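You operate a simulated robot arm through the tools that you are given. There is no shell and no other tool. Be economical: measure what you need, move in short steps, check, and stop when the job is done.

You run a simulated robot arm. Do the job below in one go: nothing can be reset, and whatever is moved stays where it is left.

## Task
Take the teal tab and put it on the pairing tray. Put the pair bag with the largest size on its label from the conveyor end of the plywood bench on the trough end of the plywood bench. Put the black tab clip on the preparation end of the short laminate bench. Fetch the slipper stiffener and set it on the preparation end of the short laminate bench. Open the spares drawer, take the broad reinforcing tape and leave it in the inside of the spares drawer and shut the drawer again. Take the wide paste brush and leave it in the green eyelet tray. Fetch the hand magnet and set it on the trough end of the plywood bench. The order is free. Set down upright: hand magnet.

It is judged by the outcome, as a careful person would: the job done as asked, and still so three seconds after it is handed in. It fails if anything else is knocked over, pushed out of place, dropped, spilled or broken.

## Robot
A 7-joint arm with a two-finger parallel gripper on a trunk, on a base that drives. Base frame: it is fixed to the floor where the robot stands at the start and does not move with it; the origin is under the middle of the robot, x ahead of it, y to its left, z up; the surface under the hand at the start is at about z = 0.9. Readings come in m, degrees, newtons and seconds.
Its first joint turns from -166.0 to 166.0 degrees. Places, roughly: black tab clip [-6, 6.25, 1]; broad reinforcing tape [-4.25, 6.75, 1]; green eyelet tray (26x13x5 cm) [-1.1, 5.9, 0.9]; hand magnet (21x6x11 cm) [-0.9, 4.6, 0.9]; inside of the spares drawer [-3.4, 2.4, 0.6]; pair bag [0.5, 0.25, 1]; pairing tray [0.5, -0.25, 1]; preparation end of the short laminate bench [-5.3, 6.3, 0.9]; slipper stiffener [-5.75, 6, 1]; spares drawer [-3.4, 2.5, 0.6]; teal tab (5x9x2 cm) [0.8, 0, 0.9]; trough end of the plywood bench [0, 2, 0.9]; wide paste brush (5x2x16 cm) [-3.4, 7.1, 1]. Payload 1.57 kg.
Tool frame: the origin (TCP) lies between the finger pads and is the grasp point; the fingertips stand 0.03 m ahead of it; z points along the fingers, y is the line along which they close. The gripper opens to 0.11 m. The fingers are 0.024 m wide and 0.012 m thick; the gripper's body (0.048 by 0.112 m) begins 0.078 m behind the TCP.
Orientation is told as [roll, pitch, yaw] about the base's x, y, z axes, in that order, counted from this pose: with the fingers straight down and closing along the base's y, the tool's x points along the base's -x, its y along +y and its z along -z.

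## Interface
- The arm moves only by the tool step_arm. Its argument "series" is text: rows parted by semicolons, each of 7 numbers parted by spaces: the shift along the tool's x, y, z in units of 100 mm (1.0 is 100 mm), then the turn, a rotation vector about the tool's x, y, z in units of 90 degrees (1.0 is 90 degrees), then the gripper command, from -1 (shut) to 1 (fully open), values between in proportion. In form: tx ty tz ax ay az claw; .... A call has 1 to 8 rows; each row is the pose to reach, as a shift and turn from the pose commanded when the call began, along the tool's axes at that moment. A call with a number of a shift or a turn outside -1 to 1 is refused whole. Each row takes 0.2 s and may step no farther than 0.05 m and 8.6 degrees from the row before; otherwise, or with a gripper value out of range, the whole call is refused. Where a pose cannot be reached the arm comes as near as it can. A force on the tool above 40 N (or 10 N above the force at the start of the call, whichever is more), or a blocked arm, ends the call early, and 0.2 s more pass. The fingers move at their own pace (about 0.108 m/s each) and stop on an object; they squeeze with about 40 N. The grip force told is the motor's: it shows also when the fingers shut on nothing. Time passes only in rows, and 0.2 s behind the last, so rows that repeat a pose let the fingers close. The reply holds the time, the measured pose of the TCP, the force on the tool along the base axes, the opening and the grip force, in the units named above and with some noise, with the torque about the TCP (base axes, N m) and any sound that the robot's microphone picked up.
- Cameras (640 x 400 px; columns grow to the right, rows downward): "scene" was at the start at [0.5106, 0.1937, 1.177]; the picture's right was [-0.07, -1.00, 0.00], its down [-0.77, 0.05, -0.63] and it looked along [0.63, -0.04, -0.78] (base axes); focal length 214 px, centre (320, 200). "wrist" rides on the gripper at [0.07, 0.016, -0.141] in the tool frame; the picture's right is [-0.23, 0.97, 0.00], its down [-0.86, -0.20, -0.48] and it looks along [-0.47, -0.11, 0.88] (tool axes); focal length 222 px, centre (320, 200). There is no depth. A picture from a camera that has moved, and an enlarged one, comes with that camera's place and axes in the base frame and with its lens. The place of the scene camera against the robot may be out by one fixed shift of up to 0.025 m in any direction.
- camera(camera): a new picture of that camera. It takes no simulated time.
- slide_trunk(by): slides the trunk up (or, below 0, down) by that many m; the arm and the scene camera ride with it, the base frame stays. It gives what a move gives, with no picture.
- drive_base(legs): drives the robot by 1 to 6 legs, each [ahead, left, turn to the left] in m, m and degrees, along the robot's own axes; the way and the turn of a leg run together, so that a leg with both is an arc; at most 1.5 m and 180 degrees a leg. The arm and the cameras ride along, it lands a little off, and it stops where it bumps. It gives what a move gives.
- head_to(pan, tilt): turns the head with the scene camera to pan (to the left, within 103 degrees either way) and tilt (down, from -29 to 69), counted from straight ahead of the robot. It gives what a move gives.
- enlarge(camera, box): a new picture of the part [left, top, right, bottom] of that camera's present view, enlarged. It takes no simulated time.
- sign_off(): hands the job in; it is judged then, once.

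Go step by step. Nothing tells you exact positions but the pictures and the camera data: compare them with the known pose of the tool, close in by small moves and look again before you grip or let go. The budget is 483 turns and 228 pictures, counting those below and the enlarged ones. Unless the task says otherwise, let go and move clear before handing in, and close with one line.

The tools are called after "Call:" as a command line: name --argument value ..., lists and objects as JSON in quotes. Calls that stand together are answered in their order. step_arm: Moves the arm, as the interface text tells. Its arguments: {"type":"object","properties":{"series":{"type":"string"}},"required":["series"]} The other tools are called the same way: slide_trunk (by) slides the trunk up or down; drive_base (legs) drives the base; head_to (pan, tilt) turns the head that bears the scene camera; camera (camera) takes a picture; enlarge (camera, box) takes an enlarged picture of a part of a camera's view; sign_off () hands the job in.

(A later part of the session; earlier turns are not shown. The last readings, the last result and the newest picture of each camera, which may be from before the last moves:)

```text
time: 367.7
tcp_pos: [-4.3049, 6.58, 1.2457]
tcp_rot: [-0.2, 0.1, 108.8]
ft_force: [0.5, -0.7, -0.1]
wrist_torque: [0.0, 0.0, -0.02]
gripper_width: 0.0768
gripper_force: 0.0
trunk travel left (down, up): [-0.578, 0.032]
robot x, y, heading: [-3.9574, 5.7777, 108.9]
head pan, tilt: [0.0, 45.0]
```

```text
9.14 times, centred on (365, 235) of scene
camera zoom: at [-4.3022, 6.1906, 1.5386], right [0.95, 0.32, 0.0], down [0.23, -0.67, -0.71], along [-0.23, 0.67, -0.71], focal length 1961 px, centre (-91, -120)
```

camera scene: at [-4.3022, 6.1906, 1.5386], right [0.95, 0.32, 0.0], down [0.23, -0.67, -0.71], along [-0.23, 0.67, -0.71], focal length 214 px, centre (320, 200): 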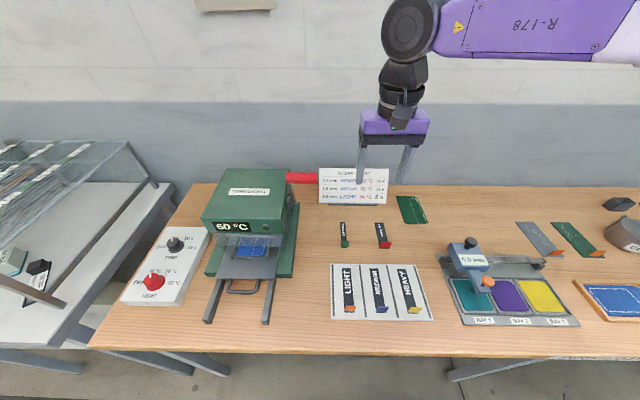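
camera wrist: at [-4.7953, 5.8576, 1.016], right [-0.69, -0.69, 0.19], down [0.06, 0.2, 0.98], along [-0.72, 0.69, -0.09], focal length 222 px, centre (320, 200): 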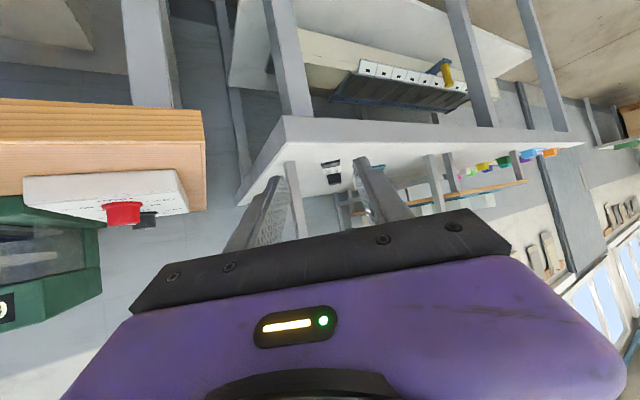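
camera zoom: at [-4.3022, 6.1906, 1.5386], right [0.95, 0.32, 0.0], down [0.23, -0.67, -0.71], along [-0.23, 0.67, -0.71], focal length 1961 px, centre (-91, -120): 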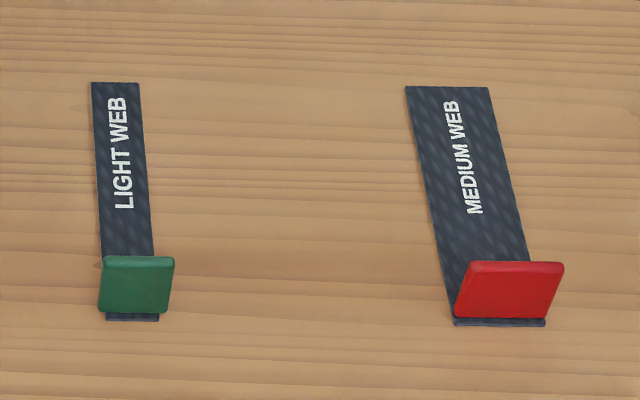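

The red-tab strip (MEDIUM WEB) is clearly the broader of the two at the given place: tab at about (−4.22, 6.65). Drive closer and turn the fingers to grip the tab's faces.

Call:
drive_base --legs '[[0.15, 0, 0]]'

Call:
step_arm --series "0.1 -0.1 0 0 0 0.09 0.1; 0.2 -0.2 0 0 0 0.18 0.1; 0.3 -0.3 0 0 0 0.27 0.1; 0.4 -0.4 0 0 0 0.36 0.1; 0.5 -0.5 0 0 0 0.45 0.1; 0.6 -0.6 0 0 0 0.54 0.1; 0.7 -0.7 0 0 0 0.63 0.1; 0.8 -0.8 0 0 0 0.72 0.1"

Call:
step_arm --series "0 0 0 0 0 0.09 0.1; 0 0 0 0 0 0.18 0.1; 0 0 0 0 0 0.27 0.1"

Call:
camera --camera "wrist"

```text
time: 369.1
tcp_pos: [-4.3514, 6.7199, 1.245]
tcp_rot: [-0.2, 0.0, 108.9]
ft_force: [0.6, 0.5, 0.6]
wrist_torque: [-0.01, 0.03, -0.04]
gripper_width: 0.0772
gripper_force: 0.0
trunk travel left (down, up): [-0.578, 0.032]
robot x, y, heading: [-4.0005, 5.9158, 108.9]
head pan, tilt: [0.0, 45.0]
```

```text
time: 370.9
tcp_pos: [-4.2504, 6.6708, 1.2463]
tcp_rot: [-0.2, -0.2, 44.0]
ft_force: [0.0, 0.4, 0.8]
wrist_torque: [-0.01, -0.01, -0.04]
gripper_width: 0.0604
gripper_force: 0.1
trunk travel left (down, up): [-0.578, 0.032]
robot x, y, heading: [-4.0026, 5.9161, 108.9]
head pan, tilt: [0.0, 45.0]
```

```text
time: 371.7
tcp_pos: [-4.2501, 6.6705, 1.2455]
tcp_rot: [-0.1, -0.3, 19.6]
ft_force: [-0.3, 0.3, 0.2]
wrist_torque: [0.0, 0.0, -0.02]
gripper_width: 0.0607
gripper_force: 0.0
trunk travel left (down, up): [-0.578, 0.032]
robot x, y, heading: [-4.0052, 5.9181, 108.9]
head pan, tilt: [0.0, 45.0]
```

```text
68 pictures are left
camera wrist: at [-4.3213, 6.6621, 1.3881], right [-0.11, 0.99, 0.0], down [0.87, 0.1, 0.48], along [0.48, 0.05, -0.88], focal length 222 px, centre (320, 200)
```

wrist: 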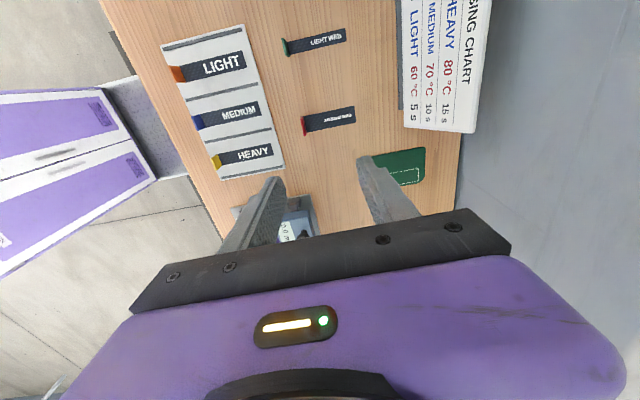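

Call:
step_arm --series "-0.05 -0.37 0 0 0 0.04 0.1; -0.05 -0.37 0 0 0 0.04 0.1"

Call:
slide_trunk --by -0.2

Call:
camera --camera "wrist"

```text
time: 372.3
tcp_pos: [-4.2338, 6.6382, 1.2463]
tcp_rot: [-0.1, -0.1, 16.2]
ft_force: [-0.7, -0.7, -1.2]
wrist_torque: [0.01, 0.01, -0.01]
gripper_width: 0.0605
gripper_force: 0.1
trunk travel left (down, up): [-0.578, 0.032]
robot x, y, heading: [-4.0051, 5.915, 108.8]
head pan, tilt: [0.0, 45.0]
```

```text
time: 374.4
tcp_pos: [-4.2345, 6.639, 1.0459]
tcp_rot: [-0.1, -0.1, 16.2]
ft_force: [-0.3, 0.6, 0.5]
wrist_torque: [0.0, 0.01, 0.01]
gripper_width: 0.0603
gripper_force: 0.1
trunk travel left (down, up): [-0.378, 0.232]
robot x, y, heading: [-4.0018, 5.9145, 108.9]
head pan, tilt: [0.0, 45.0]
```

```text
67 pictures are left
camera wrist: at [-4.3045, 6.6344, 1.1886], right [-0.05, 1.0, 0.0], down [0.87, 0.05, 0.48], along [0.48, 0.03, -0.88], focal length 222 px, centre (320, 200)
```

wrist: 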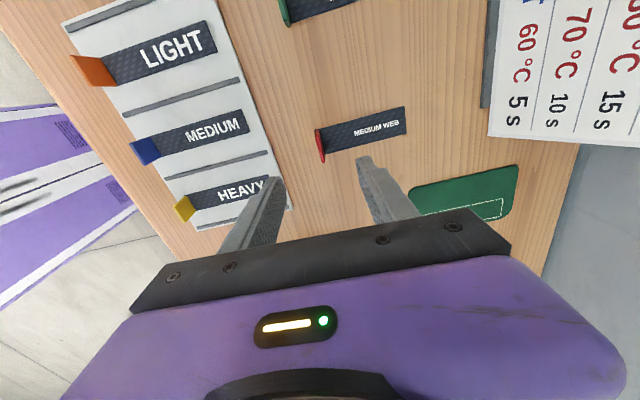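

Call:
step_arm --series "0 0 0.3 0 0 0 0; 0 0 0.6 0 0 0 0; 0 0 0.85 0 0 0 0"

Call:
camera --camera "wrist"

```text
time: 375.2
tcp_pos: [-4.2345, 6.6366, 0.9612]
tcp_rot: [0.1, -0.2, 16.2]
ft_force: [1.7, 0.1, 0.5]
wrist_torque: [0.02, 0.0, -0.01]
gripper_width: 0.0553
gripper_force: 0.1
trunk travel left (down, up): [-0.378, 0.232]
robot x, y, heading: [-4.007, 5.9133, 109.1]
head pan, tilt: [0.0, 45.0]
```

```text
66 pictures are left
camera wrist: at [-4.3049, 6.6332, 1.1028], right [-0.05, 1.0, 0.0], down [0.87, 0.05, 0.48], along [0.48, 0.03, -0.88], focal length 222 px, centre (320, 200)
```

wrist: 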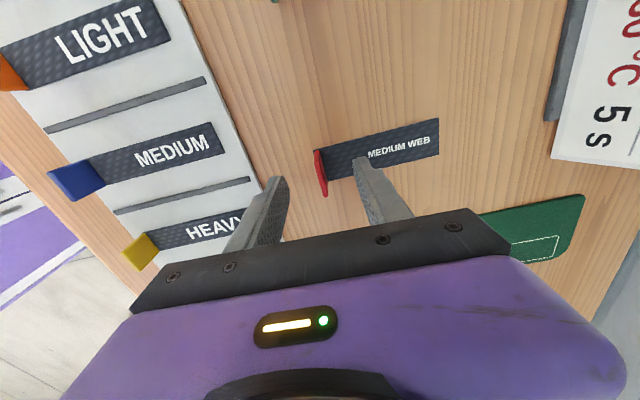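

Call:
step_arm --series "0 0 0.1 0 0 0 0; 0 0 0.18 0 0 0 0; 0 0 0.18 0 0 0 -1; 0 0 0.18 0 0 0 -1; 0 0 0.18 0 0 0 -1; 0 0 0.18 0 0 0 -1"

Call:
step_arm --series "0 0 -0.1 0 0 0 -1; 0 0 -0.4 0 0 0 -1; 0 0 -0.7 0 0 0 -1; 0 0 -1 0 0 0 -1"

Call:
camera --camera "wrist"

```text
time: 376.6
tcp_pos: [-4.2346, 6.637, 0.9421]
tcp_rot: [-0.1, -0.2, 16.1]
ft_force: [0.1, 0.2, -0.6]
wrist_torque: [0.01, -0.02, -0.01]
gripper_width: 0.0039
gripper_force: 24.7
trunk travel left (down, up): [-0.378, 0.232]
robot x, y, heading: [-4.0059, 5.9177, 109.1]
head pan, tilt: [0.0, 45.0]
```

```text
time: 377.6
tcp_pos: [-4.2331, 6.6393, 1.0433]
tcp_rot: [-0.1, -0.2, 16.2]
ft_force: [-0.4, 0.0, -0.4]
wrist_torque: [-0.04, 0.01, -0.02]
gripper_width: 0.0037
gripper_force: 24.5
trunk travel left (down, up): [-0.378, 0.232]
robot x, y, heading: [-4.0026, 5.9161, 109.0]
head pan, tilt: [0.0, 45.0]
```

```text
65 pictures are left
camera wrist: at [-4.304, 6.6358, 1.186], right [-0.05, 1.0, 0.0], down [0.87, 0.05, 0.48], along [0.48, 0.02, -0.88], focal length 222 px, centre (320, 200)
```

wrist: 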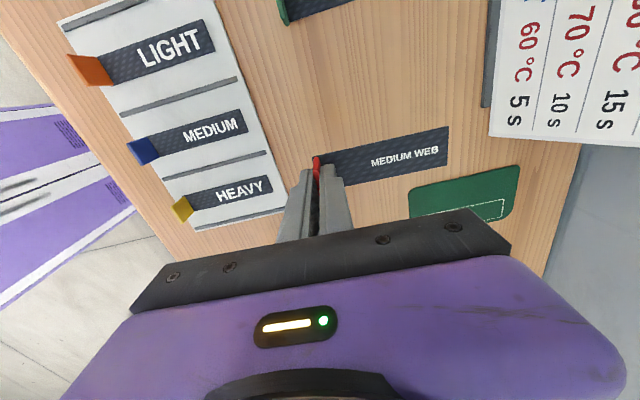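

The tape's red tab is held. The spares drawer must be opened first with a free hand, so I carry the tape toward the drawer area and look there for the set-up.

Call:
slide_trunk --by 0.2

Call:
drive_base --legs '[[-0.9, 0, 0], [0, 0, 178], [0.6, 0.2, 0]]'

Call:
head_to --pan 0 --tilt 25

Call:
camera --camera "scene"

```text
time: 379.8
tcp_pos: [-4.2336, 6.6402, 1.2429]
tcp_rot: [-0.1, -0.3, 16.1]
ft_force: [0.5, 0.0, -0.2]
wrist_torque: [0.01, 0.01, 0.0]
gripper_width: 0.0037
gripper_force: 24.4
trunk travel left (down, up): [-0.578, 0.032]
robot x, y, heading: [-4.0063, 5.9177, 109.0]
head pan, tilt: [0.0, 45.0]
```

```text
time: 394.9
tcp_pos: [-3.1922, 3.7954, 1.2444]
tcp_rot: [-0.1, -0.3, -168.0]
ft_force: [0.7, 0.3, -0.1]
wrist_torque: [-0.01, -0.04, 0.01]
gripper_width: 0.0035
gripper_force: 24.5
trunk travel left (down, up): [-0.578, 0.032]
robot x, y, heading: [-3.3664, 4.5348, -75.6]
head pan, tilt: [0.0, 45.0]
```

```text
time: 395.7
tcp_pos: [-3.1915, 3.7943, 1.2434]
tcp_rot: [-0.1, -0.2, -168.1]
ft_force: [0.8, 0.7, -0.2]
wrist_torque: [0.01, 0.02, 0.03]
gripper_width: 0.0037
gripper_force: 24.6
trunk travel left (down, up): [-0.578, 0.032]
robot x, y, heading: [-3.3699, 4.5358, -75.3]
head pan, tilt: [0.0, 25.0]
```

```text
64 pictures are left
camera scene: at [-3.0354, 4.0807, 1.569], right [-0.97, -0.25, 0.0], down [-0.11, 0.41, -0.91], along [0.23, -0.88, -0.42], focal length 214 px, centre (320, 200)
```

scene: 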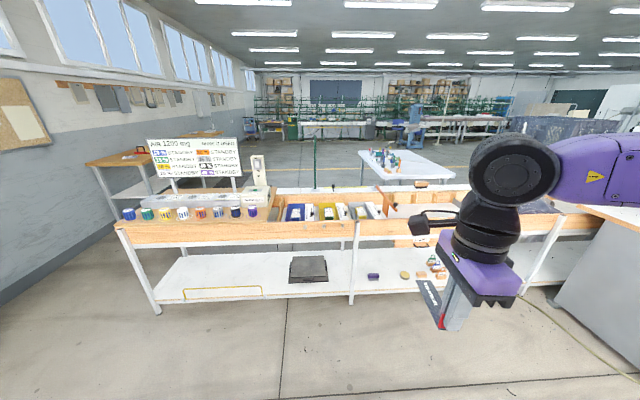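

Call:
enlarge --camera "scene" --box '[270, 180, 590, 320]'

```text
2.00 times, centred on (430, 250) of scene
camera zoom: at [-3.0354, 4.0807, 1.569], right [-0.97, -0.25, 0.0], down [-0.11, 0.41, -0.91], along [0.23, -0.88, -0.42], focal length 429 px, centre (100, 100)
```

zoom: 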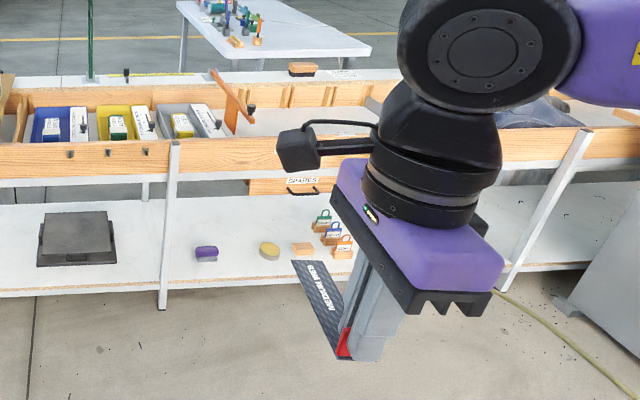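

I see the "SPARES" drawer front with a black bar handle under the trough, near (−3.42, 2.68, 0.63). Move closer and look again.

Call:
drive_base --legs '[[0, 0, 4.0], [0.55, -0.62, 0]]'

Call:
head_to --pan -10 --tilt 45

Call:
camera --camera "scene"

```text
time: 400.6
tcp_pos: [-3.5345, 3.0901, 1.2435]
tcp_rot: [-0.1, -0.1, -163.0]
ft_force: [-0.6, -0.5, 0.0]
wrist_torque: [-0.01, 0.03, -0.01]
gripper_width: 0.0037
gripper_force: 24.2
trunk travel left (down, up): [-0.578, 0.032]
robot x, y, heading: [-3.7718, 3.8163, -70.2]
head pan, tilt: [0.0, 25.0]
```

```text
time: 401.4
tcp_pos: [-3.5338, 3.0911, 1.2443]
tcp_rot: [0.0, -0.2, -163.0]
ft_force: [-0.1, 0.3, -0.1]
wrist_torque: [0.03, -0.04, 0.0]
gripper_width: 0.0039
gripper_force: 24.4
trunk travel left (down, up): [-0.578, 0.032]
robot x, y, heading: [-3.7714, 3.8121, -70.2]
head pan, tilt: [-10.0, 45.0]
```

```text
62 pictures are left
camera scene: at [-3.4207, 3.3965, 1.5386], right [-0.99, -0.17, 0.0], down [-0.12, 0.7, -0.71], along [0.12, -0.7, -0.71], focal length 214 px, centre (320, 200)
```

scene: 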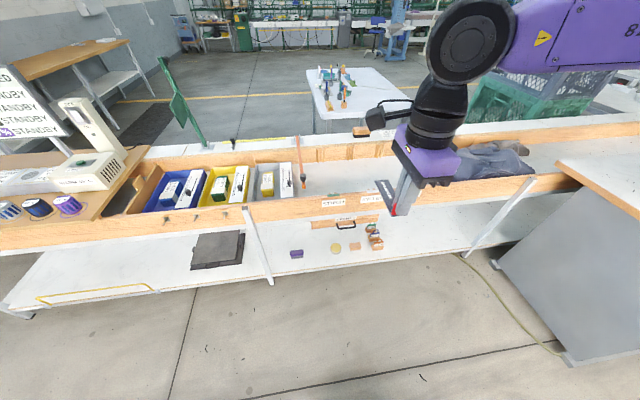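

The trough section above the drawer is empty; I'll lay the tape there temporarily. Drive up to it.

Call:
drive_base --legs '[[0.53, 0.0, -1.0]]'

Call:
camera --camera "wrist"

```text
time: 404.5
tcp_pos: [-3.3668, 2.5778, 1.2432]
tcp_rot: [-0.1, -0.2, -163.9]
ft_force: [0.2, 0.6, -0.1]
wrist_torque: [0.0, -0.02, -0.01]
gripper_width: 0.0034
gripper_force: 24.6
trunk travel left (down, up): [-0.578, 0.032]
robot x, y, heading: [-3.5984, 3.2989, -71.1]
head pan, tilt: [-10.0, 45.0]
```

```text
61 pictures are left
camera wrist: at [-3.2938, 2.5808, 1.3861], right [0.05, -1.0, 0.0], down [-0.88, -0.05, 0.48], along [-0.48, -0.02, -0.88], focal length 222 px, centre (320, 200)
```

wrist: 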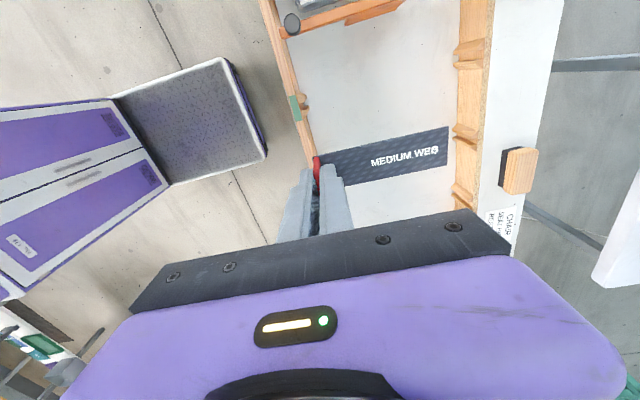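

Trough interior spans along ≈3.25–3.55. I shift 6 cm forward and lower toward the trough floor.

Call:
step_arm --series "0 0.3 0 0 0 0 -1; 0 0.65 0 0 0 0 -1"

Call:
slide_trunk --by -0.27

Call:
camera --camera "wrist"

Call:
camera --camera "scene"

```text
time: 405.1
tcp_pos: [-3.3492, 2.5145, 1.2448]
tcp_rot: [-0.1, -0.2, -163.8]
ft_force: [-0.1, 0.7, 0.8]
wrist_torque: [0.0, -0.01, 0.01]
gripper_width: 0.0035
gripper_force: 23.8
trunk travel left (down, up): [-0.578, 0.032]
robot x, y, heading: [-3.5946, 3.3, -71.1]
head pan, tilt: [-10.0, 45.0]
```

```text
time: 407.9
tcp_pos: [-3.3481, 2.5145, 0.9741]
tcp_rot: [-0.1, -0.2, -163.8]
ft_force: [-0.1, -1.2, -0.1]
wrist_torque: [0.01, 0.02, 0.02]
gripper_width: 0.0038
gripper_force: 24.5
trunk travel left (down, up): [-0.308, 0.302]
robot x, y, heading: [-3.5969, 3.3028, -71.1]
head pan, tilt: [-10.0, 45.0]
```

```text
60 pictures are left
camera wrist: at [-3.275, 2.5177, 1.1161], right [0.05, -1.0, 0.0], down [-0.88, -0.05, 0.48], along [-0.48, -0.02, -0.88], focal length 222 px, centre (320, 200)
```

wrist: 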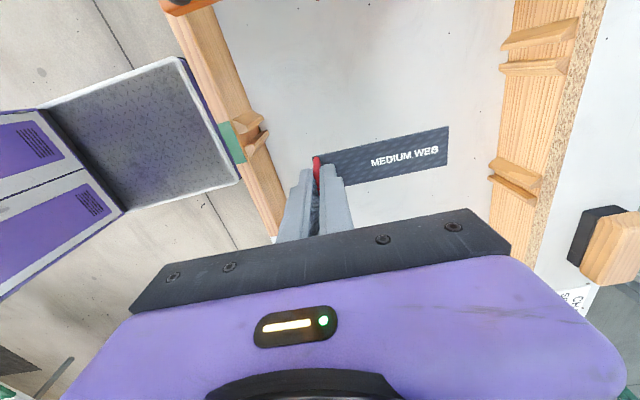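

```text
59 pictures are left
camera scene: at [-3.2488, 2.8807, 1.2686], right [-0.99, -0.15, 0.0], down [-0.11, 0.7, -0.71], along [0.11, -0.7, -0.71], focal length 214 px, centre (320, 200)
```

scene: 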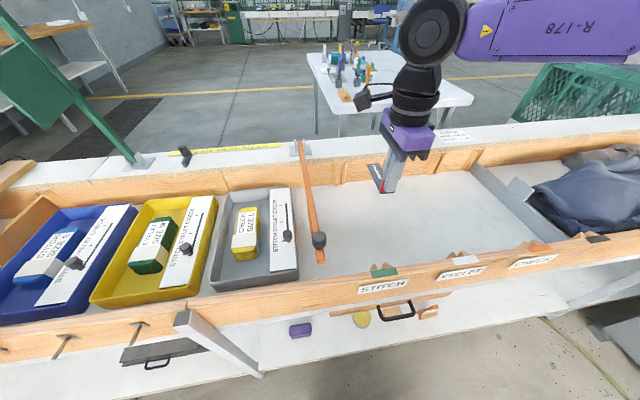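

Call:
slide_trunk --by -0.06

Call:
step_arm --series "0 0 0.05 0 0 0 -1; 0 0 0.1 0 0 0 -1; 0 0 0.15 0 0 0 -1; 0 0 0.2 0 0 0 -1; 0 0 0.25 0 0 0 -1; 0 0 0.3 0 0 0 -1"

```text
time: 408.9
tcp_pos: [-3.3488, 2.5137, 0.9139]
tcp_rot: [-0.1, -0.2, -163.9]
ft_force: [0.0, -0.5, -0.4]
wrist_torque: [-0.01, 0.02, -0.01]
gripper_width: 0.0036
gripper_force: 24.3
trunk travel left (down, up): [-0.248, 0.362]
robot x, y, heading: [-3.5953, 3.3011, -71.1]
head pan, tilt: [-10.0, 45.0]
```

```text
time: 410.3
tcp_pos: [-3.3499, 2.5139, 0.8838]
tcp_rot: [-0.1, -0.2, -163.9]
ft_force: [-0.3, -0.7, 0.1]
wrist_torque: [0.01, -0.05, 0.02]
gripper_width: 0.0035
gripper_force: 24.4
trunk travel left (down, up): [-0.248, 0.362]
robot x, y, heading: [-3.5965, 3.3001, -71.2]
head pan, tilt: [-10.0, 45.0]
```

Call:
step_arm --series "0 0 0.05 0 0 0 -1; 0 0 0.1 0 0 0 -1; 0 0 0.15 0 0 0 -1; 0 0 0.2 0 0 0 -1; 0 0 0.25 0 0 0 -1; 0 0 0.3 0 0 0 -1"

Call:
camera --camera "scene"

```text
time: 411.7
tcp_pos: [-3.349, 2.5147, 0.8528]
tcp_rot: [0.0, -0.1, -164.0]
ft_force: [-0.2, -0.2, -0.3]
wrist_torque: [-0.01, -0.02, -0.02]
gripper_width: 0.0033
gripper_force: 24.4
trunk travel left (down, up): [-0.248, 0.362]
robot x, y, heading: [-3.5947, 3.3016, -71.2]
head pan, tilt: [-10.0, 45.0]
```

```text
58 pictures are left
camera scene: at [-3.2488, 2.8807, 1.2086], right [-0.99, -0.15, 0.0], down [-0.11, 0.7, -0.71], along [0.11, -0.7, -0.71], focal length 214 px, centre (320, 200)
```

scene: 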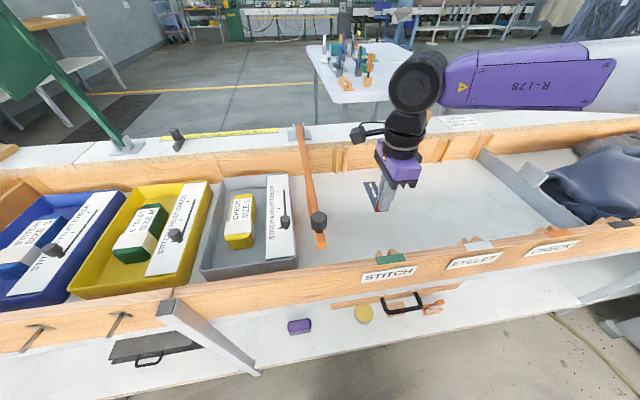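

Call:
step_arm --series "0 0 0.05 0 0 0 -1; 0 0 0.1 0 0 0 -1; 0 0 0.15 0 0 0 -1; 0 0 0.2 0 0 0 -1; 0 0 0.25 0 0 0 -1; 0 0 0.3 0 0 0 -1"

Call:
enlarge --camera "scene" --box '[340, 120, 440, 240]'

```text
time: 413.1
tcp_pos: [-3.3476, 2.5137, 0.8229]
tcp_rot: [-0.1, -0.2, -163.8]
ft_force: [-0.6, -0.1, -0.1]
wrist_torque: [-0.04, 0.02, -0.01]
gripper_width: 0.0036
gripper_force: 24.4
trunk travel left (down, up): [-0.248, 0.362]
robot x, y, heading: [-3.5969, 3.3008, -71.2]
head pan, tilt: [-10.0, 45.0]
```

```text
3.33 times, centred on (390, 180) of scene
camera zoom: at [-3.2488, 2.8807, 1.2086], right [-0.99, -0.15, 0.0], down [-0.11, 0.7, -0.71], along [0.11, -0.7, -0.71], focal length 715 px, centre (87, 267)
```

zoom: 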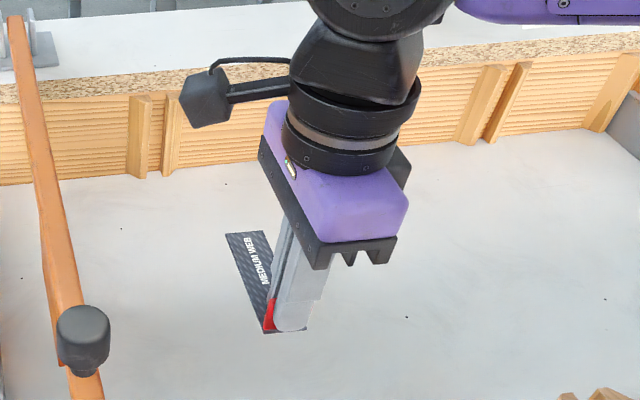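

Call:
step_arm --series "0 0 0.04 0 0 0 -1; 0 0 0.08 0 0 0 -1; 0 0 0.12 0 0 0 -1; 0 0 0.16 0 0 0 -1"

```text
time: 414.1
tcp_pos: [-3.3498, 2.515, 0.8072]
tcp_rot: [-0.1, -0.2, -163.9]
ft_force: [1.0, -0.6, 0.7]
wrist_torque: [0.0, 0.0, 0.02]
gripper_width: 0.0035
gripper_force: 24.7
trunk travel left (down, up): [-0.248, 0.362]
robot x, y, heading: [-3.5953, 3.3003, -71.1]
head pan, tilt: [-10.0, 45.0]
```

Call:
step_arm --series "0 0 0.04 0 0 0 -1; 0 0 0.08 0 0 0 -1; 0 0 0.12 0 0 0 -1; 0 0 0.16 0 0 0 -1; 0 0 0.2 0 0 0 -1"

Call:
camera --camera "wrist"

```text
time: 415.3
tcp_pos: [-3.3489, 2.5145, 0.7866]
tcp_rot: [-0.1, -0.2, -163.9]
ft_force: [-0.3, 0.3, 0.4]
wrist_torque: [0.02, 0.04, -0.02]
gripper_width: 0.0034
gripper_force: 24.3
trunk travel left (down, up): [-0.248, 0.362]
robot x, y, heading: [-3.6004, 3.3007, -71.2]
head pan, tilt: [-10.0, 45.0]
```

```text
56 pictures are left
camera wrist: at [-3.2752, 2.5176, 0.9296], right [0.05, -1.0, 0.0], down [-0.87, -0.05, 0.48], along [-0.48, -0.02, -0.88], focal length 222 px, centre (320, 200)
```

wrist: 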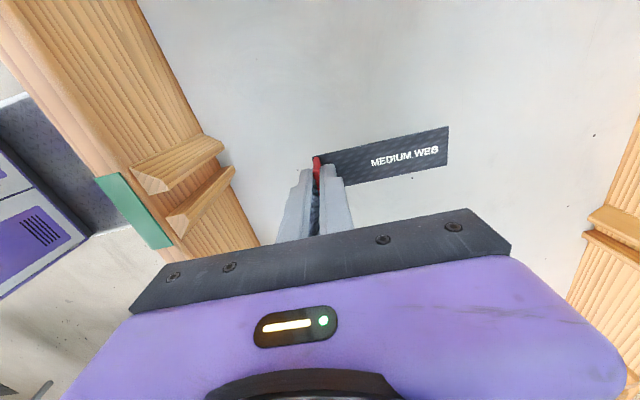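

Call:
step_arm --series "0 0 0.04 0 0 0 -1; 0 0 0.08 0 0 0 -1; 0 0 0.12 0 0 0 -1; 0 0 0.16 0 0 0 -1; 0 0 0.2 0 0 0 -1"

```text
time: 416.5
tcp_pos: [-3.3484, 2.5133, 0.767]
tcp_rot: [-0.2, -0.2, -163.8]
ft_force: [-0.2, 0.9, -0.2]
wrist_torque: [0.02, 0.02, 0.02]
gripper_width: 0.0036
gripper_force: 24.9
trunk travel left (down, up): [-0.248, 0.362]
robot x, y, heading: [-3.5942, 3.2993, -71.1]
head pan, tilt: [-10.0, 45.0]
```

Call:
step_arm --series "0 0 0.04 0 0 0 -1; 0 0 0.08 0 0 0 -1; 0 0 0.12 0 0 0 -1; 0 0 0.16 0 0 0 -1; 0 0 0.2 0 0 0 -1; 0 0 0.24 0 0 0 -1"

Call:
enlarge --camera "scene" --box '[340, 130, 440, 250]'

```text
time: 417.9
tcp_pos: [-3.3504, 2.5146, 0.7433]
tcp_rot: [-0.1, -0.2, -163.9]
ft_force: [0.5, 0.3, -0.2]
wrist_torque: [-0.02, 0.02, 0.01]
gripper_width: 0.0035
gripper_force: 24.4
trunk travel left (down, up): [-0.248, 0.362]
robot x, y, heading: [-3.5938, 3.3037, -71.3]
head pan, tilt: [-10.0, 45.0]
```

```text
3.33 times, centred on (390, 190) of scene
camera zoom: at [-3.2488, 2.8807, 1.2085], right [-0.99, -0.15, 0.0], down [-0.11, 0.7, -0.71], along [0.11, -0.7, -0.71], focal length 715 px, centre (87, 233)
```

zoom: 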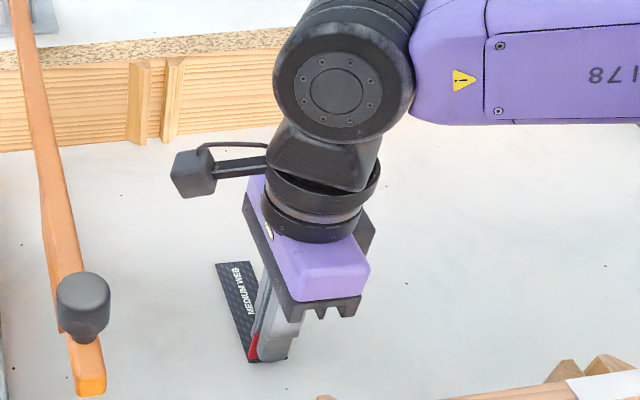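

Call:
step_arm --series "0 0 0.04 0 0 0 -1; 0 0 0.08 0 0 0 -1; 0 0 0.12 0 0 0 -1; 0 0 0.16 0 0 0 -1; 0 0 0.2 0 0 0 -1; 0 0 0.24 0 0 0 -1"

```text
time: 419.1
tcp_pos: [-3.3481, 2.5132, 0.7264]
tcp_rot: [0.2, -0.2, -163.9]
ft_force: [-3.2, 6.2, 20.4]
wrist_torque: [0.02, 0.03, -0.02]
gripper_width: 0.0037
gripper_force: 24.9
trunk travel left (down, up): [-0.248, 0.362]
robot x, y, heading: [-3.5977, 3.3027, -71.3]
head pan, tilt: [-10.0, 45.0]
stopped in row 6: the force on the tool passed its limit at 45 N (the readings are from after the stop); the commanded pose is now the measured one
```

Contact with trough floor (≈0.69). Release the tape here and rise.

Call:
step_arm --series "0 0 -0.03 0 0 0 -1; 0 0 -0.03 0 0 0 -0.4; 0 0 -0.03 0 0 0 0; 0 0 -0.4 0 0 0 0; 0 0 -0.8 0 0 0 0; 0 0 -1 0 0 0 0"

Call:
slide_trunk --by 0.25

Call:
camera --camera "wrist"

```text
time: 420.5
tcp_pos: [-3.3475, 2.5148, 0.8253]
tcp_rot: [0.1, -0.3, -163.8]
ft_force: [-0.2, -0.2, 0.2]
wrist_torque: [0.02, 0.01, 0.0]
gripper_width: 0.055
gripper_force: 0.0
trunk travel left (down, up): [-0.248, 0.362]
robot x, y, heading: [-3.5933, 3.3005, -71.3]
head pan, tilt: [-10.0, 45.0]
```

```text
time: 423.1
tcp_pos: [-3.349, 2.513, 1.0751]
tcp_rot: [0.1, -0.2, -163.9]
ft_force: [0.3, -0.3, -0.6]
wrist_torque: [-0.04, 0.02, 0.01]
gripper_width: 0.055
gripper_force: 0.1
trunk travel left (down, up): [-0.498, 0.112]
robot x, y, heading: [-3.5936, 3.3002, -71.4]
head pan, tilt: [-10.0, 45.0]
```

```text
54 pictures are left
camera wrist: at [-3.275, 2.5179, 1.2175], right [0.05, -1.0, 0.0], down [-0.88, -0.04, 0.48], along [-0.48, -0.03, -0.88], focal length 222 px, centre (320, 200)
```

wrist: 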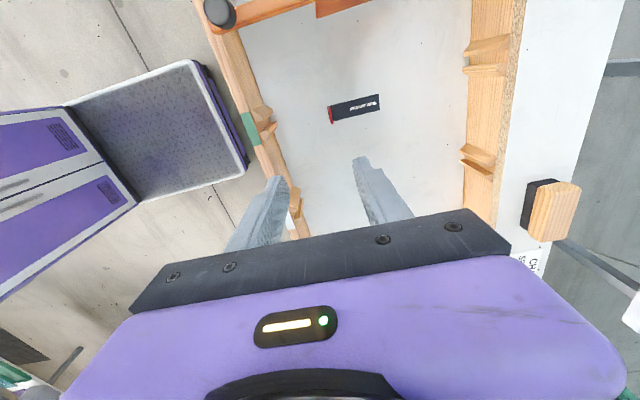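

The tape is parked. I back off, turn the tool horizontal (fingers closing vertically) and look at the drawer handle.

Call:
drive_base --legs '[[-0.5, 0, 0]]'

Call:
step_arm --series "0 0 0 -0.09 0 0 0.2; 0 0 0 -0.18 0 0 0.2; 0 0 0 -0.27 0 0 0.2; 0 0 0 -0.36 0 0 0.2; 0 0 0 -0.45 0 0 0.2; 0 0 0 -0.54 0 0 0.2; 0 0 0 -0.63 0 0 0.2; 0 0 0 -0.72 0 0 0.2"

Call:
step_arm --series "0 0 0 -0.09 0 0 0.2; 0 0 0 -0.18 0 0 0.2; 0 0 0 -0.27 0 0 0.2"

Call:
camera --camera "scene"

```text
time: 426.0
tcp_pos: [-3.5099, 2.9867, 1.0749]
tcp_rot: [0.2, -0.2, -164.0]
ft_force: [-0.3, -0.6, -1.0]
wrist_torque: [-0.02, 0.02, 0.01]
gripper_width: 0.055
gripper_force: 0.1
trunk travel left (down, up): [-0.498, 0.112]
robot x, y, heading: [-3.7579, 3.7765, -71.4]
head pan, tilt: [-10.0, 45.0]
```

```text
time: 427.8
tcp_pos: [-3.5103, 2.9869, 1.0749]
tcp_rot: [54.2, -0.1, -164.0]
ft_force: [-0.4, 0.9, 0.3]
wrist_torque: [0.02, 0.0, -0.02]
gripper_width: 0.066
gripper_force: 0.2
out of reach, approached as far as the arm can: row 8
trunk travel left (down, up): [-0.498, 0.112]
robot x, y, heading: [-3.7595, 3.7773, -71.1]
head pan, tilt: [-10.0, 45.0]
```

```text
time: 428.6
tcp_pos: [-3.5098, 2.9856, 1.0749]
tcp_rot: [54.1, -0.2, -164.0]
ft_force: [0.2, 1.2, 0.3]
wrist_torque: [0.02, -0.01, 0.0]
gripper_width: 0.0661
gripper_force: 0.1
out of reach, approached as far as the arm can: row 1, 2, 3
trunk travel left (down, up): [-0.498, 0.112]
robot x, y, heading: [-3.7568, 3.7795, -71.3]
head pan, tilt: [-10.0, 45.0]
```

```text
53 pictures are left
camera scene: at [-3.4105, 3.3537, 1.4585], right [-0.99, -0.15, 0.0], down [-0.11, 0.7, -0.71], along [0.11, -0.7, -0.71], focal length 214 px, centre (320, 200)
```

scene: 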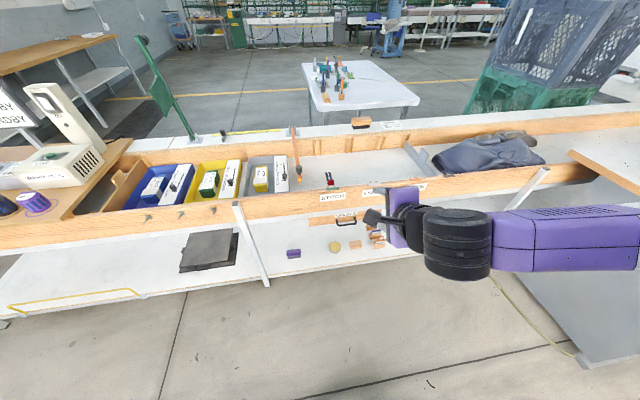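

The wrist limits tilt to ~54° here; I try again with the arm extended farther.

Call:
step_arm --series "0 0.15 0.2 0 0 0 0.2; 0 0.3 0.4 0 0 0 0.2; 0 0.45 0.6 0 0 0 0.2; 0 0.59 0.8 0 0 0 0.2; 0 0.59 0.8 -0.09 0 0 0.2; 0 0.59 0.8 -0.18 0 0 0.2"

```text
time: 430.0
tcp_pos: [-3.496, 2.8857, 1.0816]
tcp_rot: [59.5, -0.3, -164.0]
ft_force: [0.7, -0.6, 0.2]
wrist_torque: [-0.01, 0.02, -0.04]
gripper_width: 0.0661
gripper_force: 0.1
out of reach, approached as far as the arm can: row 5, 6
trunk travel left (down, up): [-0.498, 0.112]
robot x, y, heading: [-3.7583, 3.776, -71.3]
head pan, tilt: [-10.0, 45.0]
```

Call:
enlarge --camera "scene" --box '[290, 180, 410, 260]'

```text
5.00 times, centred on (350, 220) of scene
camera zoom: at [-3.4103, 3.3536, 1.4585], right [-0.99, -0.15, 0.0], down [-0.11, 0.7, -0.71], along [0.11, -0.7, -0.71], focal length 1072 px, centre (170, 100)
```

zoom: 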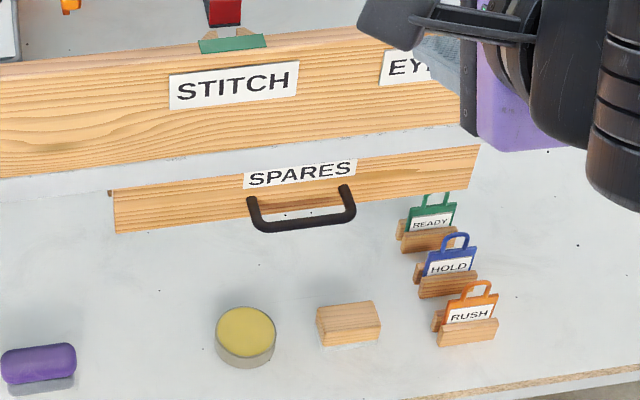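

Handle bar at about (−3.445, 2.665, 0.59), protruding ~4 cm. I narrow the fingers and lower the trunk in front of it.

Call:
step_arm --series "0 0 0 0 0 0 -0.3; 0 0 0 0 0 0 -0.3"

Call:
slide_trunk --by -0.46

Call:
camera --camera "wrist"

Call:
camera --camera "scene"

```text
time: 430.6
tcp_pos: [-3.4961, 2.8854, 1.0846]
tcp_rot: [59.5, -0.2, -164.1]
ft_force: [0.5, 0.9, -0.2]
wrist_torque: [0.04, 0.0, -0.01]
gripper_width: 0.0386
gripper_force: 0.0
trunk travel left (down, up): [-0.498, 0.112]
robot x, y, heading: [-3.7566, 3.7753, -71.2]
head pan, tilt: [-10.0, 45.0]
```

```text
refused: -0.46 is not a number from -0.4 to 0.4
```

```text
51 pictures are left
camera wrist: at [-3.4598, 3.0136, 1.1698], right [-0.08, -0.54, 0.84], down [-0.96, 0.26, 0.07], along [-0.26, -0.8, -0.54], focal length 222 px, centre (320, 200)
```

wrist: 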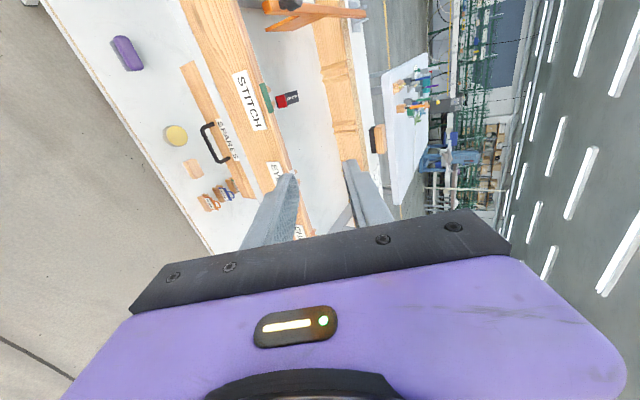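

```text
50 pictures are left
camera scene: at [-3.4105, 3.3537, 1.4585], right [-0.99, -0.15, 0.0], down [-0.11, 0.7, -0.71], along [0.11, -0.7, -0.71], focal length 214 px, centre (320, 200)
```

scene: 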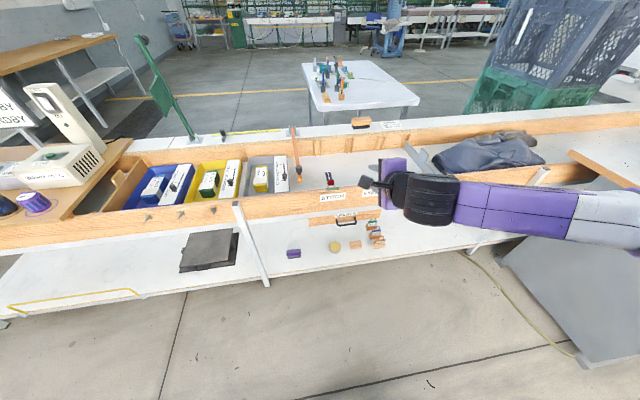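

Wrist view confirms the handle at about (−3.447, 2.655, 0.587). Lower in two slides.

Call:
slide_trunk --by -0.4

Call:
camera --camera "wrist"

```text
time: 434.4
tcp_pos: [-3.497, 2.8852, 0.6823]
tcp_rot: [59.4, -0.2, -164.0]
ft_force: [-0.3, -0.6, 0.7]
wrist_torque: [-0.02, -0.01, 0.01]
gripper_width: 0.0387
gripper_force: 0.1
trunk travel left (down, up): [-0.098, 0.512]
robot x, y, heading: [-3.7567, 3.7759, -71.4]
head pan, tilt: [-10.0, 45.0]
```

```text
49 pictures are left
camera wrist: at [-3.4598, 3.0136, 0.7699], right [-0.08, -0.54, 0.84], down [-0.96, 0.26, 0.07], along [-0.26, -0.8, -0.54], focal length 222 px, centre (320, 200)
```

wrist: 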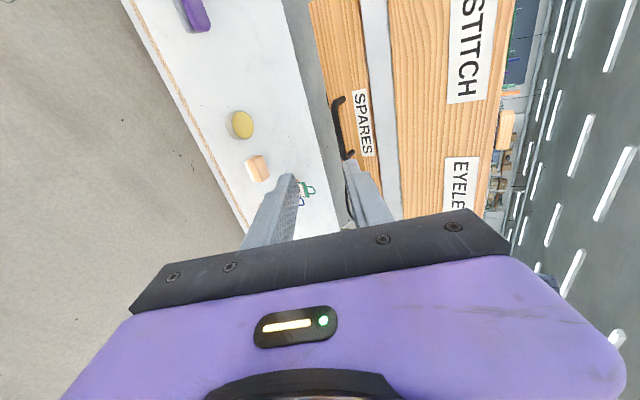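

Call:
slide_trunk --by -0.088

Call:
step_arm --series "-0.22 0 0 0 0 0 -0.3"

Call:
drive_base --legs '[[0.16, 0, 0]]'

Call:
camera --camera "wrist"

```text
time: 435.7
tcp_pos: [-3.4965, 2.8852, 0.5951]
tcp_rot: [59.5, -0.2, -164.0]
ft_force: [0.3, 0.2, 0.6]
wrist_torque: [-0.02, 0.0, -0.01]
gripper_width: 0.0387
gripper_force: 0.0
trunk travel left (down, up): [-0.01, 0.6]
robot x, y, heading: [-3.7579, 3.7761, -71.3]
head pan, tilt: [-10.0, 45.0]
```

```text
time: 436.1
tcp_pos: [-3.5182, 2.8793, 0.5942]
tcp_rot: [59.4, -0.1, -163.8]
ft_force: [0.6, -0.3, -0.3]
wrist_torque: [-0.03, 0.02, 0.01]
gripper_width: 0.0385
gripper_force: 0.0
trunk travel left (down, up): [-0.01, 0.6]
robot x, y, heading: [-3.7564, 3.7756, -71.3]
head pan, tilt: [-10.0, 45.0]
```

```text
time: 437.5
tcp_pos: [-3.4691, 2.7224, 0.5945]
tcp_rot: [59.4, -0.3, -164.3]
ft_force: [-0.2, 0.5, 0.3]
wrist_torque: [-0.03, 0.03, 0.02]
gripper_width: 0.0383
gripper_force: 0.1
trunk travel left (down, up): [-0.01, 0.6]
robot x, y, heading: [-3.7053, 3.6181, -71.5]
head pan, tilt: [-10.0, 45.0]
```

```text
48 pictures are left
camera wrist: at [-3.4314, 2.8501, 0.6812], right [-0.08, -0.54, 0.84], down [-0.96, 0.26, 0.07], along [-0.26, -0.8, -0.54], focal length 222 px, centre (320, 200)
```

wrist: 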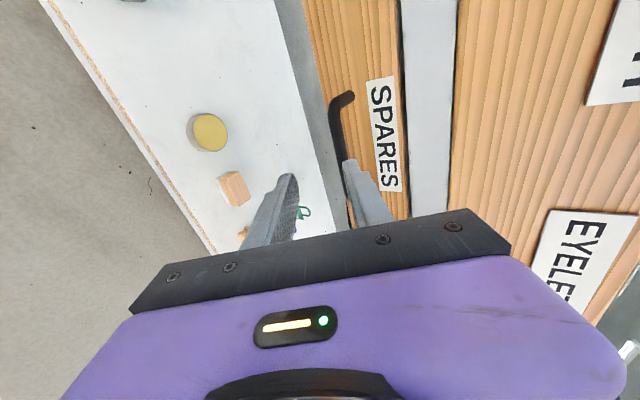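

Bar lines up between the fingers. I raise slightly for clearance, drive 6 cm forward, then lower onto the bar.

Call:
slide_trunk --by 0.008

Call:
drive_base --legs '[[0.058, 0, 0]]'

Call:
camera --camera "wrist"

```text
time: 438.1
tcp_pos: [-3.4689, 2.7223, 0.6016]
tcp_rot: [59.3, -0.1, -164.2]
ft_force: [0.1, 0.6, 0.1]
wrist_torque: [0.01, -0.01, 0.0]
gripper_width: 0.0384
gripper_force: 0.1
trunk travel left (down, up): [-0.018, 0.592]
robot x, y, heading: [-3.7049, 3.6199, -71.3]
head pan, tilt: [-10.0, 45.0]
```

```text
time: 439.1
tcp_pos: [-3.4504, 2.6686, 0.6025]
tcp_rot: [59.4, -0.2, -164.3]
ft_force: [0.3, 0.5, -0.4]
wrist_torque: [0.05, -0.01, 0.0]
gripper_width: 0.0398
gripper_force: 1.1
trunk travel left (down, up): [-0.018, 0.592]
robot x, y, heading: [-3.6847, 3.5644, -71.5]
head pan, tilt: [-10.0, 45.0]
```

```text
47 pictures are left
camera wrist: at [-3.4133, 2.7952, 0.6891], right [-0.08, -0.54, 0.84], down [-0.96, 0.26, 0.07], along [-0.26, -0.8, -0.54], focal length 222 px, centre (320, 200)
```

wrist: 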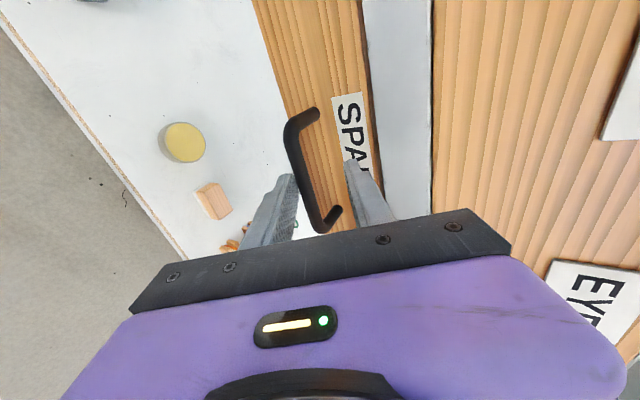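

Call:
slide_trunk --by -0.008

Call:
step_arm --series "0 0 0 0 0 0 -0.6; 0 0 0 0 0 0 -1; 0 0 0 0 0 0 -1; 0 0 0 0 0 0 -1"

Call:
camera --camera "wrist"

```text
time: 439.6
tcp_pos: [-3.4513, 2.6674, 0.5943]
tcp_rot: [59.3, -0.1, -164.2]
ft_force: [-0.3, -0.5, 0.2]
wrist_torque: [0.02, 0.01, 0.02]
gripper_width: 0.0386
gripper_force: 0.1
trunk travel left (down, up): [-0.01, 0.6]
robot x, y, heading: [-3.6854, 3.5662, -71.7]
head pan, tilt: [-10.0, 45.0]
```

```text
time: 440.7
tcp_pos: [-3.4517, 2.6698, 0.5886]
tcp_rot: [58.6, -0.2, -164.1]
ft_force: [-0.2, -1.4, -5.2]
wrist_torque: [-0.1, 0.62, 0.47]
gripper_width: 0.0122
gripper_force: 29.3
trunk travel left (down, up): [-0.01, 0.6]
robot x, y, heading: [-3.6869, 3.5623, -71.7]
head pan, tilt: [-10.0, 45.0]
stopped in row 4: the force on the tool passed its limit at 40 N (the readings are from after the stop); the commanded pose is now the measured one
```

```text
46 pictures are left
camera wrist: at [-3.4136, 2.7969, 0.677], right [-0.08, -0.55, 0.83], down [-0.96, 0.26, 0.08], along [-0.26, -0.79, -0.55], focal length 222 px, centre (320, 200)
```

wrist: 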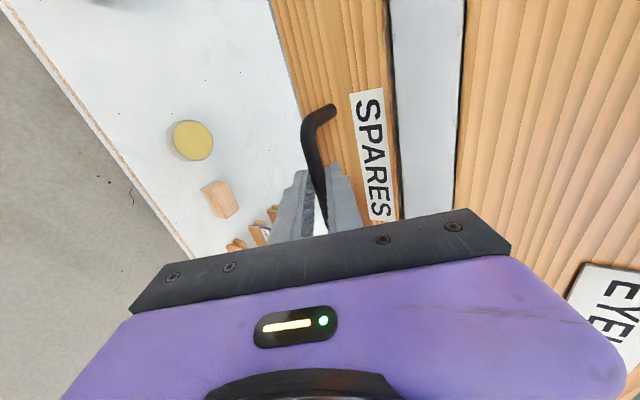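

The bar is gripped (12 mm). Pull the drawer by driving straight back.

Call:
drive_base --legs '[[-0.12, 0, 0]]'

Call:
camera --camera "scene"

```text
time: 442.0
tcp_pos: [-3.489, 2.7867, 0.5877]
tcp_rot: [58.5, 0.0, -164.1]
ft_force: [15.2, 3.0, -8.0]
wrist_torque: [-0.01, 0.48, 0.61]
gripper_width: 0.0124
gripper_force: 29.1
trunk travel left (down, up): [-0.01, 0.6]
robot x, y, heading: [-3.7241, 3.68, -71.4]
head pan, tilt: [-10.0, 45.0]
```

```text
45 pictures are left
camera scene: at [-3.3804, 3.2573, 0.9703], right [-0.99, -0.15, 0.0], down [-0.1, 0.7, -0.71], along [0.1, -0.7, -0.71], focal length 214 px, centre (320, 200)
```

scene: 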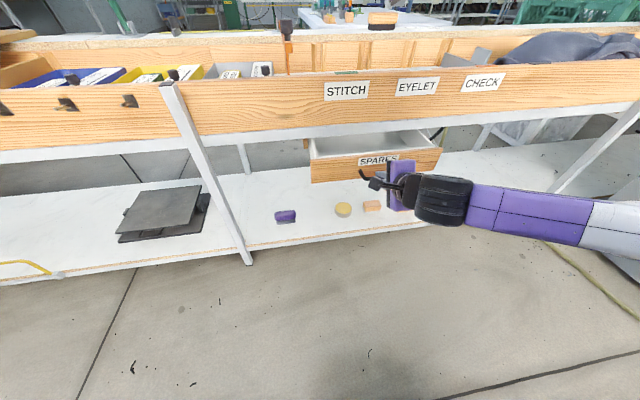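

The drawer is opening. Pull another 12 cm with a slight lateral correction.

Call:
drive_base --legs '[[-0.12, 0.004, 0]]'

Call:
camera --camera "scene"

```text
time: 443.2
tcp_pos: [-3.5259, 2.898, 0.5895]
tcp_rot: [58.6, -0.3, -164.4]
ft_force: [-17.8, -8.5, -4.5]
wrist_torque: [-0.31, 0.91, -0.23]
gripper_width: 0.0123
gripper_force: 29.1
trunk travel left (down, up): [-0.01, 0.6]
robot x, y, heading: [-3.7599, 3.7942, -71.7]
head pan, tilt: [-10.0, 45.0]
```

```text
44 pictures are left
camera scene: at [-3.4145, 3.3707, 0.9705], right [-0.99, -0.15, 0.0], down [-0.1, 0.7, -0.71], along [0.1, -0.7, -0.71], focal length 214 px, centre (320, 200)
```

scene: 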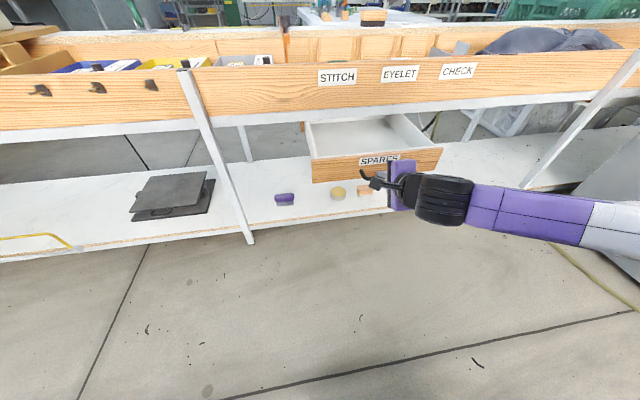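

Open by 24 cm. Release the handle and retreat along the tool axis.

Call:
step_arm --series "0 0 0 0 0 0 -0.5; 0 0 0 0 0 0 -0.3; 0 0 0 0 0 0 -0.3; 0 0 -0.2 0 0 0 -0.3; 0 0 -0.5 0 0 0 -0.3; 0 0 -0.8 0 0 0 -0.3"

Call:
camera --camera "wrist"

```text
time: 444.6
tcp_pos: [-3.5437, 2.9656, 0.6309]
tcp_rot: [58.7, -0.1, -164.2]
ft_force: [-0.6, 0.2, -0.1]
wrist_torque: [-0.01, 0.0, -0.02]
gripper_width: 0.0387
gripper_force: 0.0
trunk travel left (down, up): [-0.01, 0.6]
robot x, y, heading: [-3.7585, 3.796, -71.3]
head pan, tilt: [-10.0, 45.0]
```

```text
43 pictures are left
camera wrist: at [-3.5056, 3.0913, 0.7187], right [-0.08, -0.55, 0.83], down [-0.96, 0.26, 0.08], along [-0.26, -0.79, -0.55], focal length 222 px, centre (320, 200)
```

wrist: 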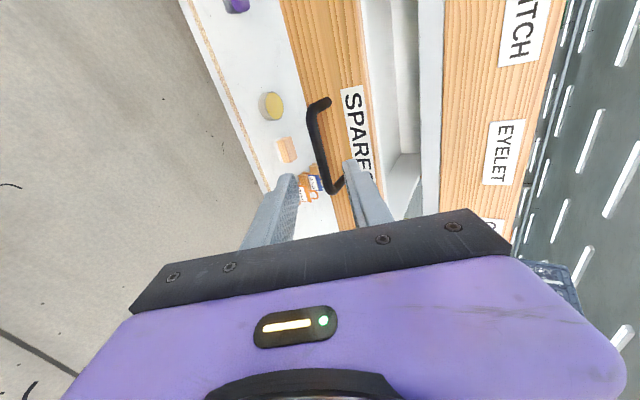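

Clear. Raise, straighten the hand, and go back for the tape.

Call:
slide_trunk --by 0.4

Call:
step_arm --series "0 0 0 0.09 0 0 0; 0 0 0 0.18 0 0 0; 0 0 0 0.27 0 0 0; 0 0 0 0.36 0 0 0; 0 0 0 0.45 0 0 0; 0 0 0 0.54 0 0 0; 0 0 0 0.63 0 0 0; 0 0 0 0.652 0 0 0"

Call:
slide_trunk --by 0.1

Call:
drive_base --legs '[[0.44, 0, 0]]'

Call:
camera --camera "wrist"

```text
time: 448.4
tcp_pos: [-3.5428, 2.9642, 1.0303]
tcp_rot: [58.7, -0.3, -164.4]
ft_force: [0.4, 0.0, -0.7]
wrist_torque: [0.02, -0.03, -0.02]
gripper_width: 0.0385
gripper_force: 0.1
trunk travel left (down, up): [-0.41, 0.2]
robot x, y, heading: [-3.7558, 3.789, -71.5]
head pan, tilt: [-10.0, 45.0]
```

```text
time: 450.2
tcp_pos: [-3.5439, 2.964, 1.0301]
tcp_rot: [-0.1, -0.1, -164.3]
ft_force: [-0.7, 0.0, -0.2]
wrist_torque: [-0.02, -0.01, 0.04]
gripper_width: 0.055
gripper_force: 0.0
trunk travel left (down, up): [-0.41, 0.2]
robot x, y, heading: [-3.758, 3.7919, -71.5]
head pan, tilt: [-10.0, 45.0]
```

```text
time: 451.6
tcp_pos: [-3.5446, 2.964, 1.1291]
tcp_rot: [0.1, -0.2, -164.4]
ft_force: [-0.5, -0.2, -0.5]
wrist_torque: [-0.02, 0.0, -0.01]
gripper_width: 0.0551
gripper_force: 0.1
trunk travel left (down, up): [-0.51, 0.1]
robot x, y, heading: [-3.7599, 3.7956, -71.7]
head pan, tilt: [-10.0, 45.0]
```

```text
time: 454.2
tcp_pos: [-3.4027, 2.5488, 1.1293]
tcp_rot: [0.0, -0.2, -164.2]
ft_force: [0.4, 0.4, 0.0]
wrist_torque: [-0.04, 0.0, 0.01]
gripper_width: 0.055
gripper_force: 0.1
trunk travel left (down, up): [-0.51, 0.1]
robot x, y, heading: [-3.6177, 3.3758, -71.6]
head pan, tilt: [-10.0, 45.0]
```

```text
42 pictures are left
camera wrist: at [-3.3298, 2.5516, 1.2729], right [0.05, -1.0, 0.0], down [-0.88, -0.04, 0.48], along [-0.48, -0.02, -0.88], focal length 222 px, centre (320, 200)
```

wrist: 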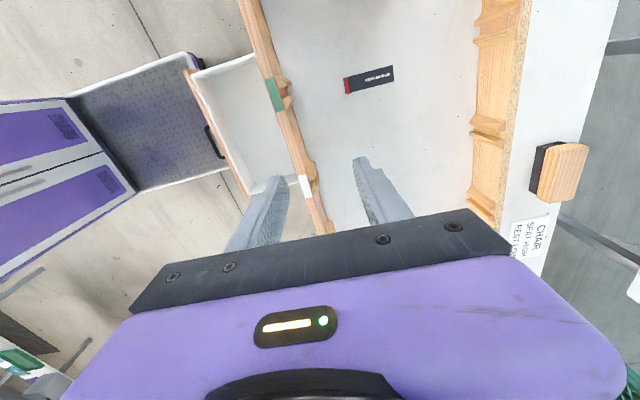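

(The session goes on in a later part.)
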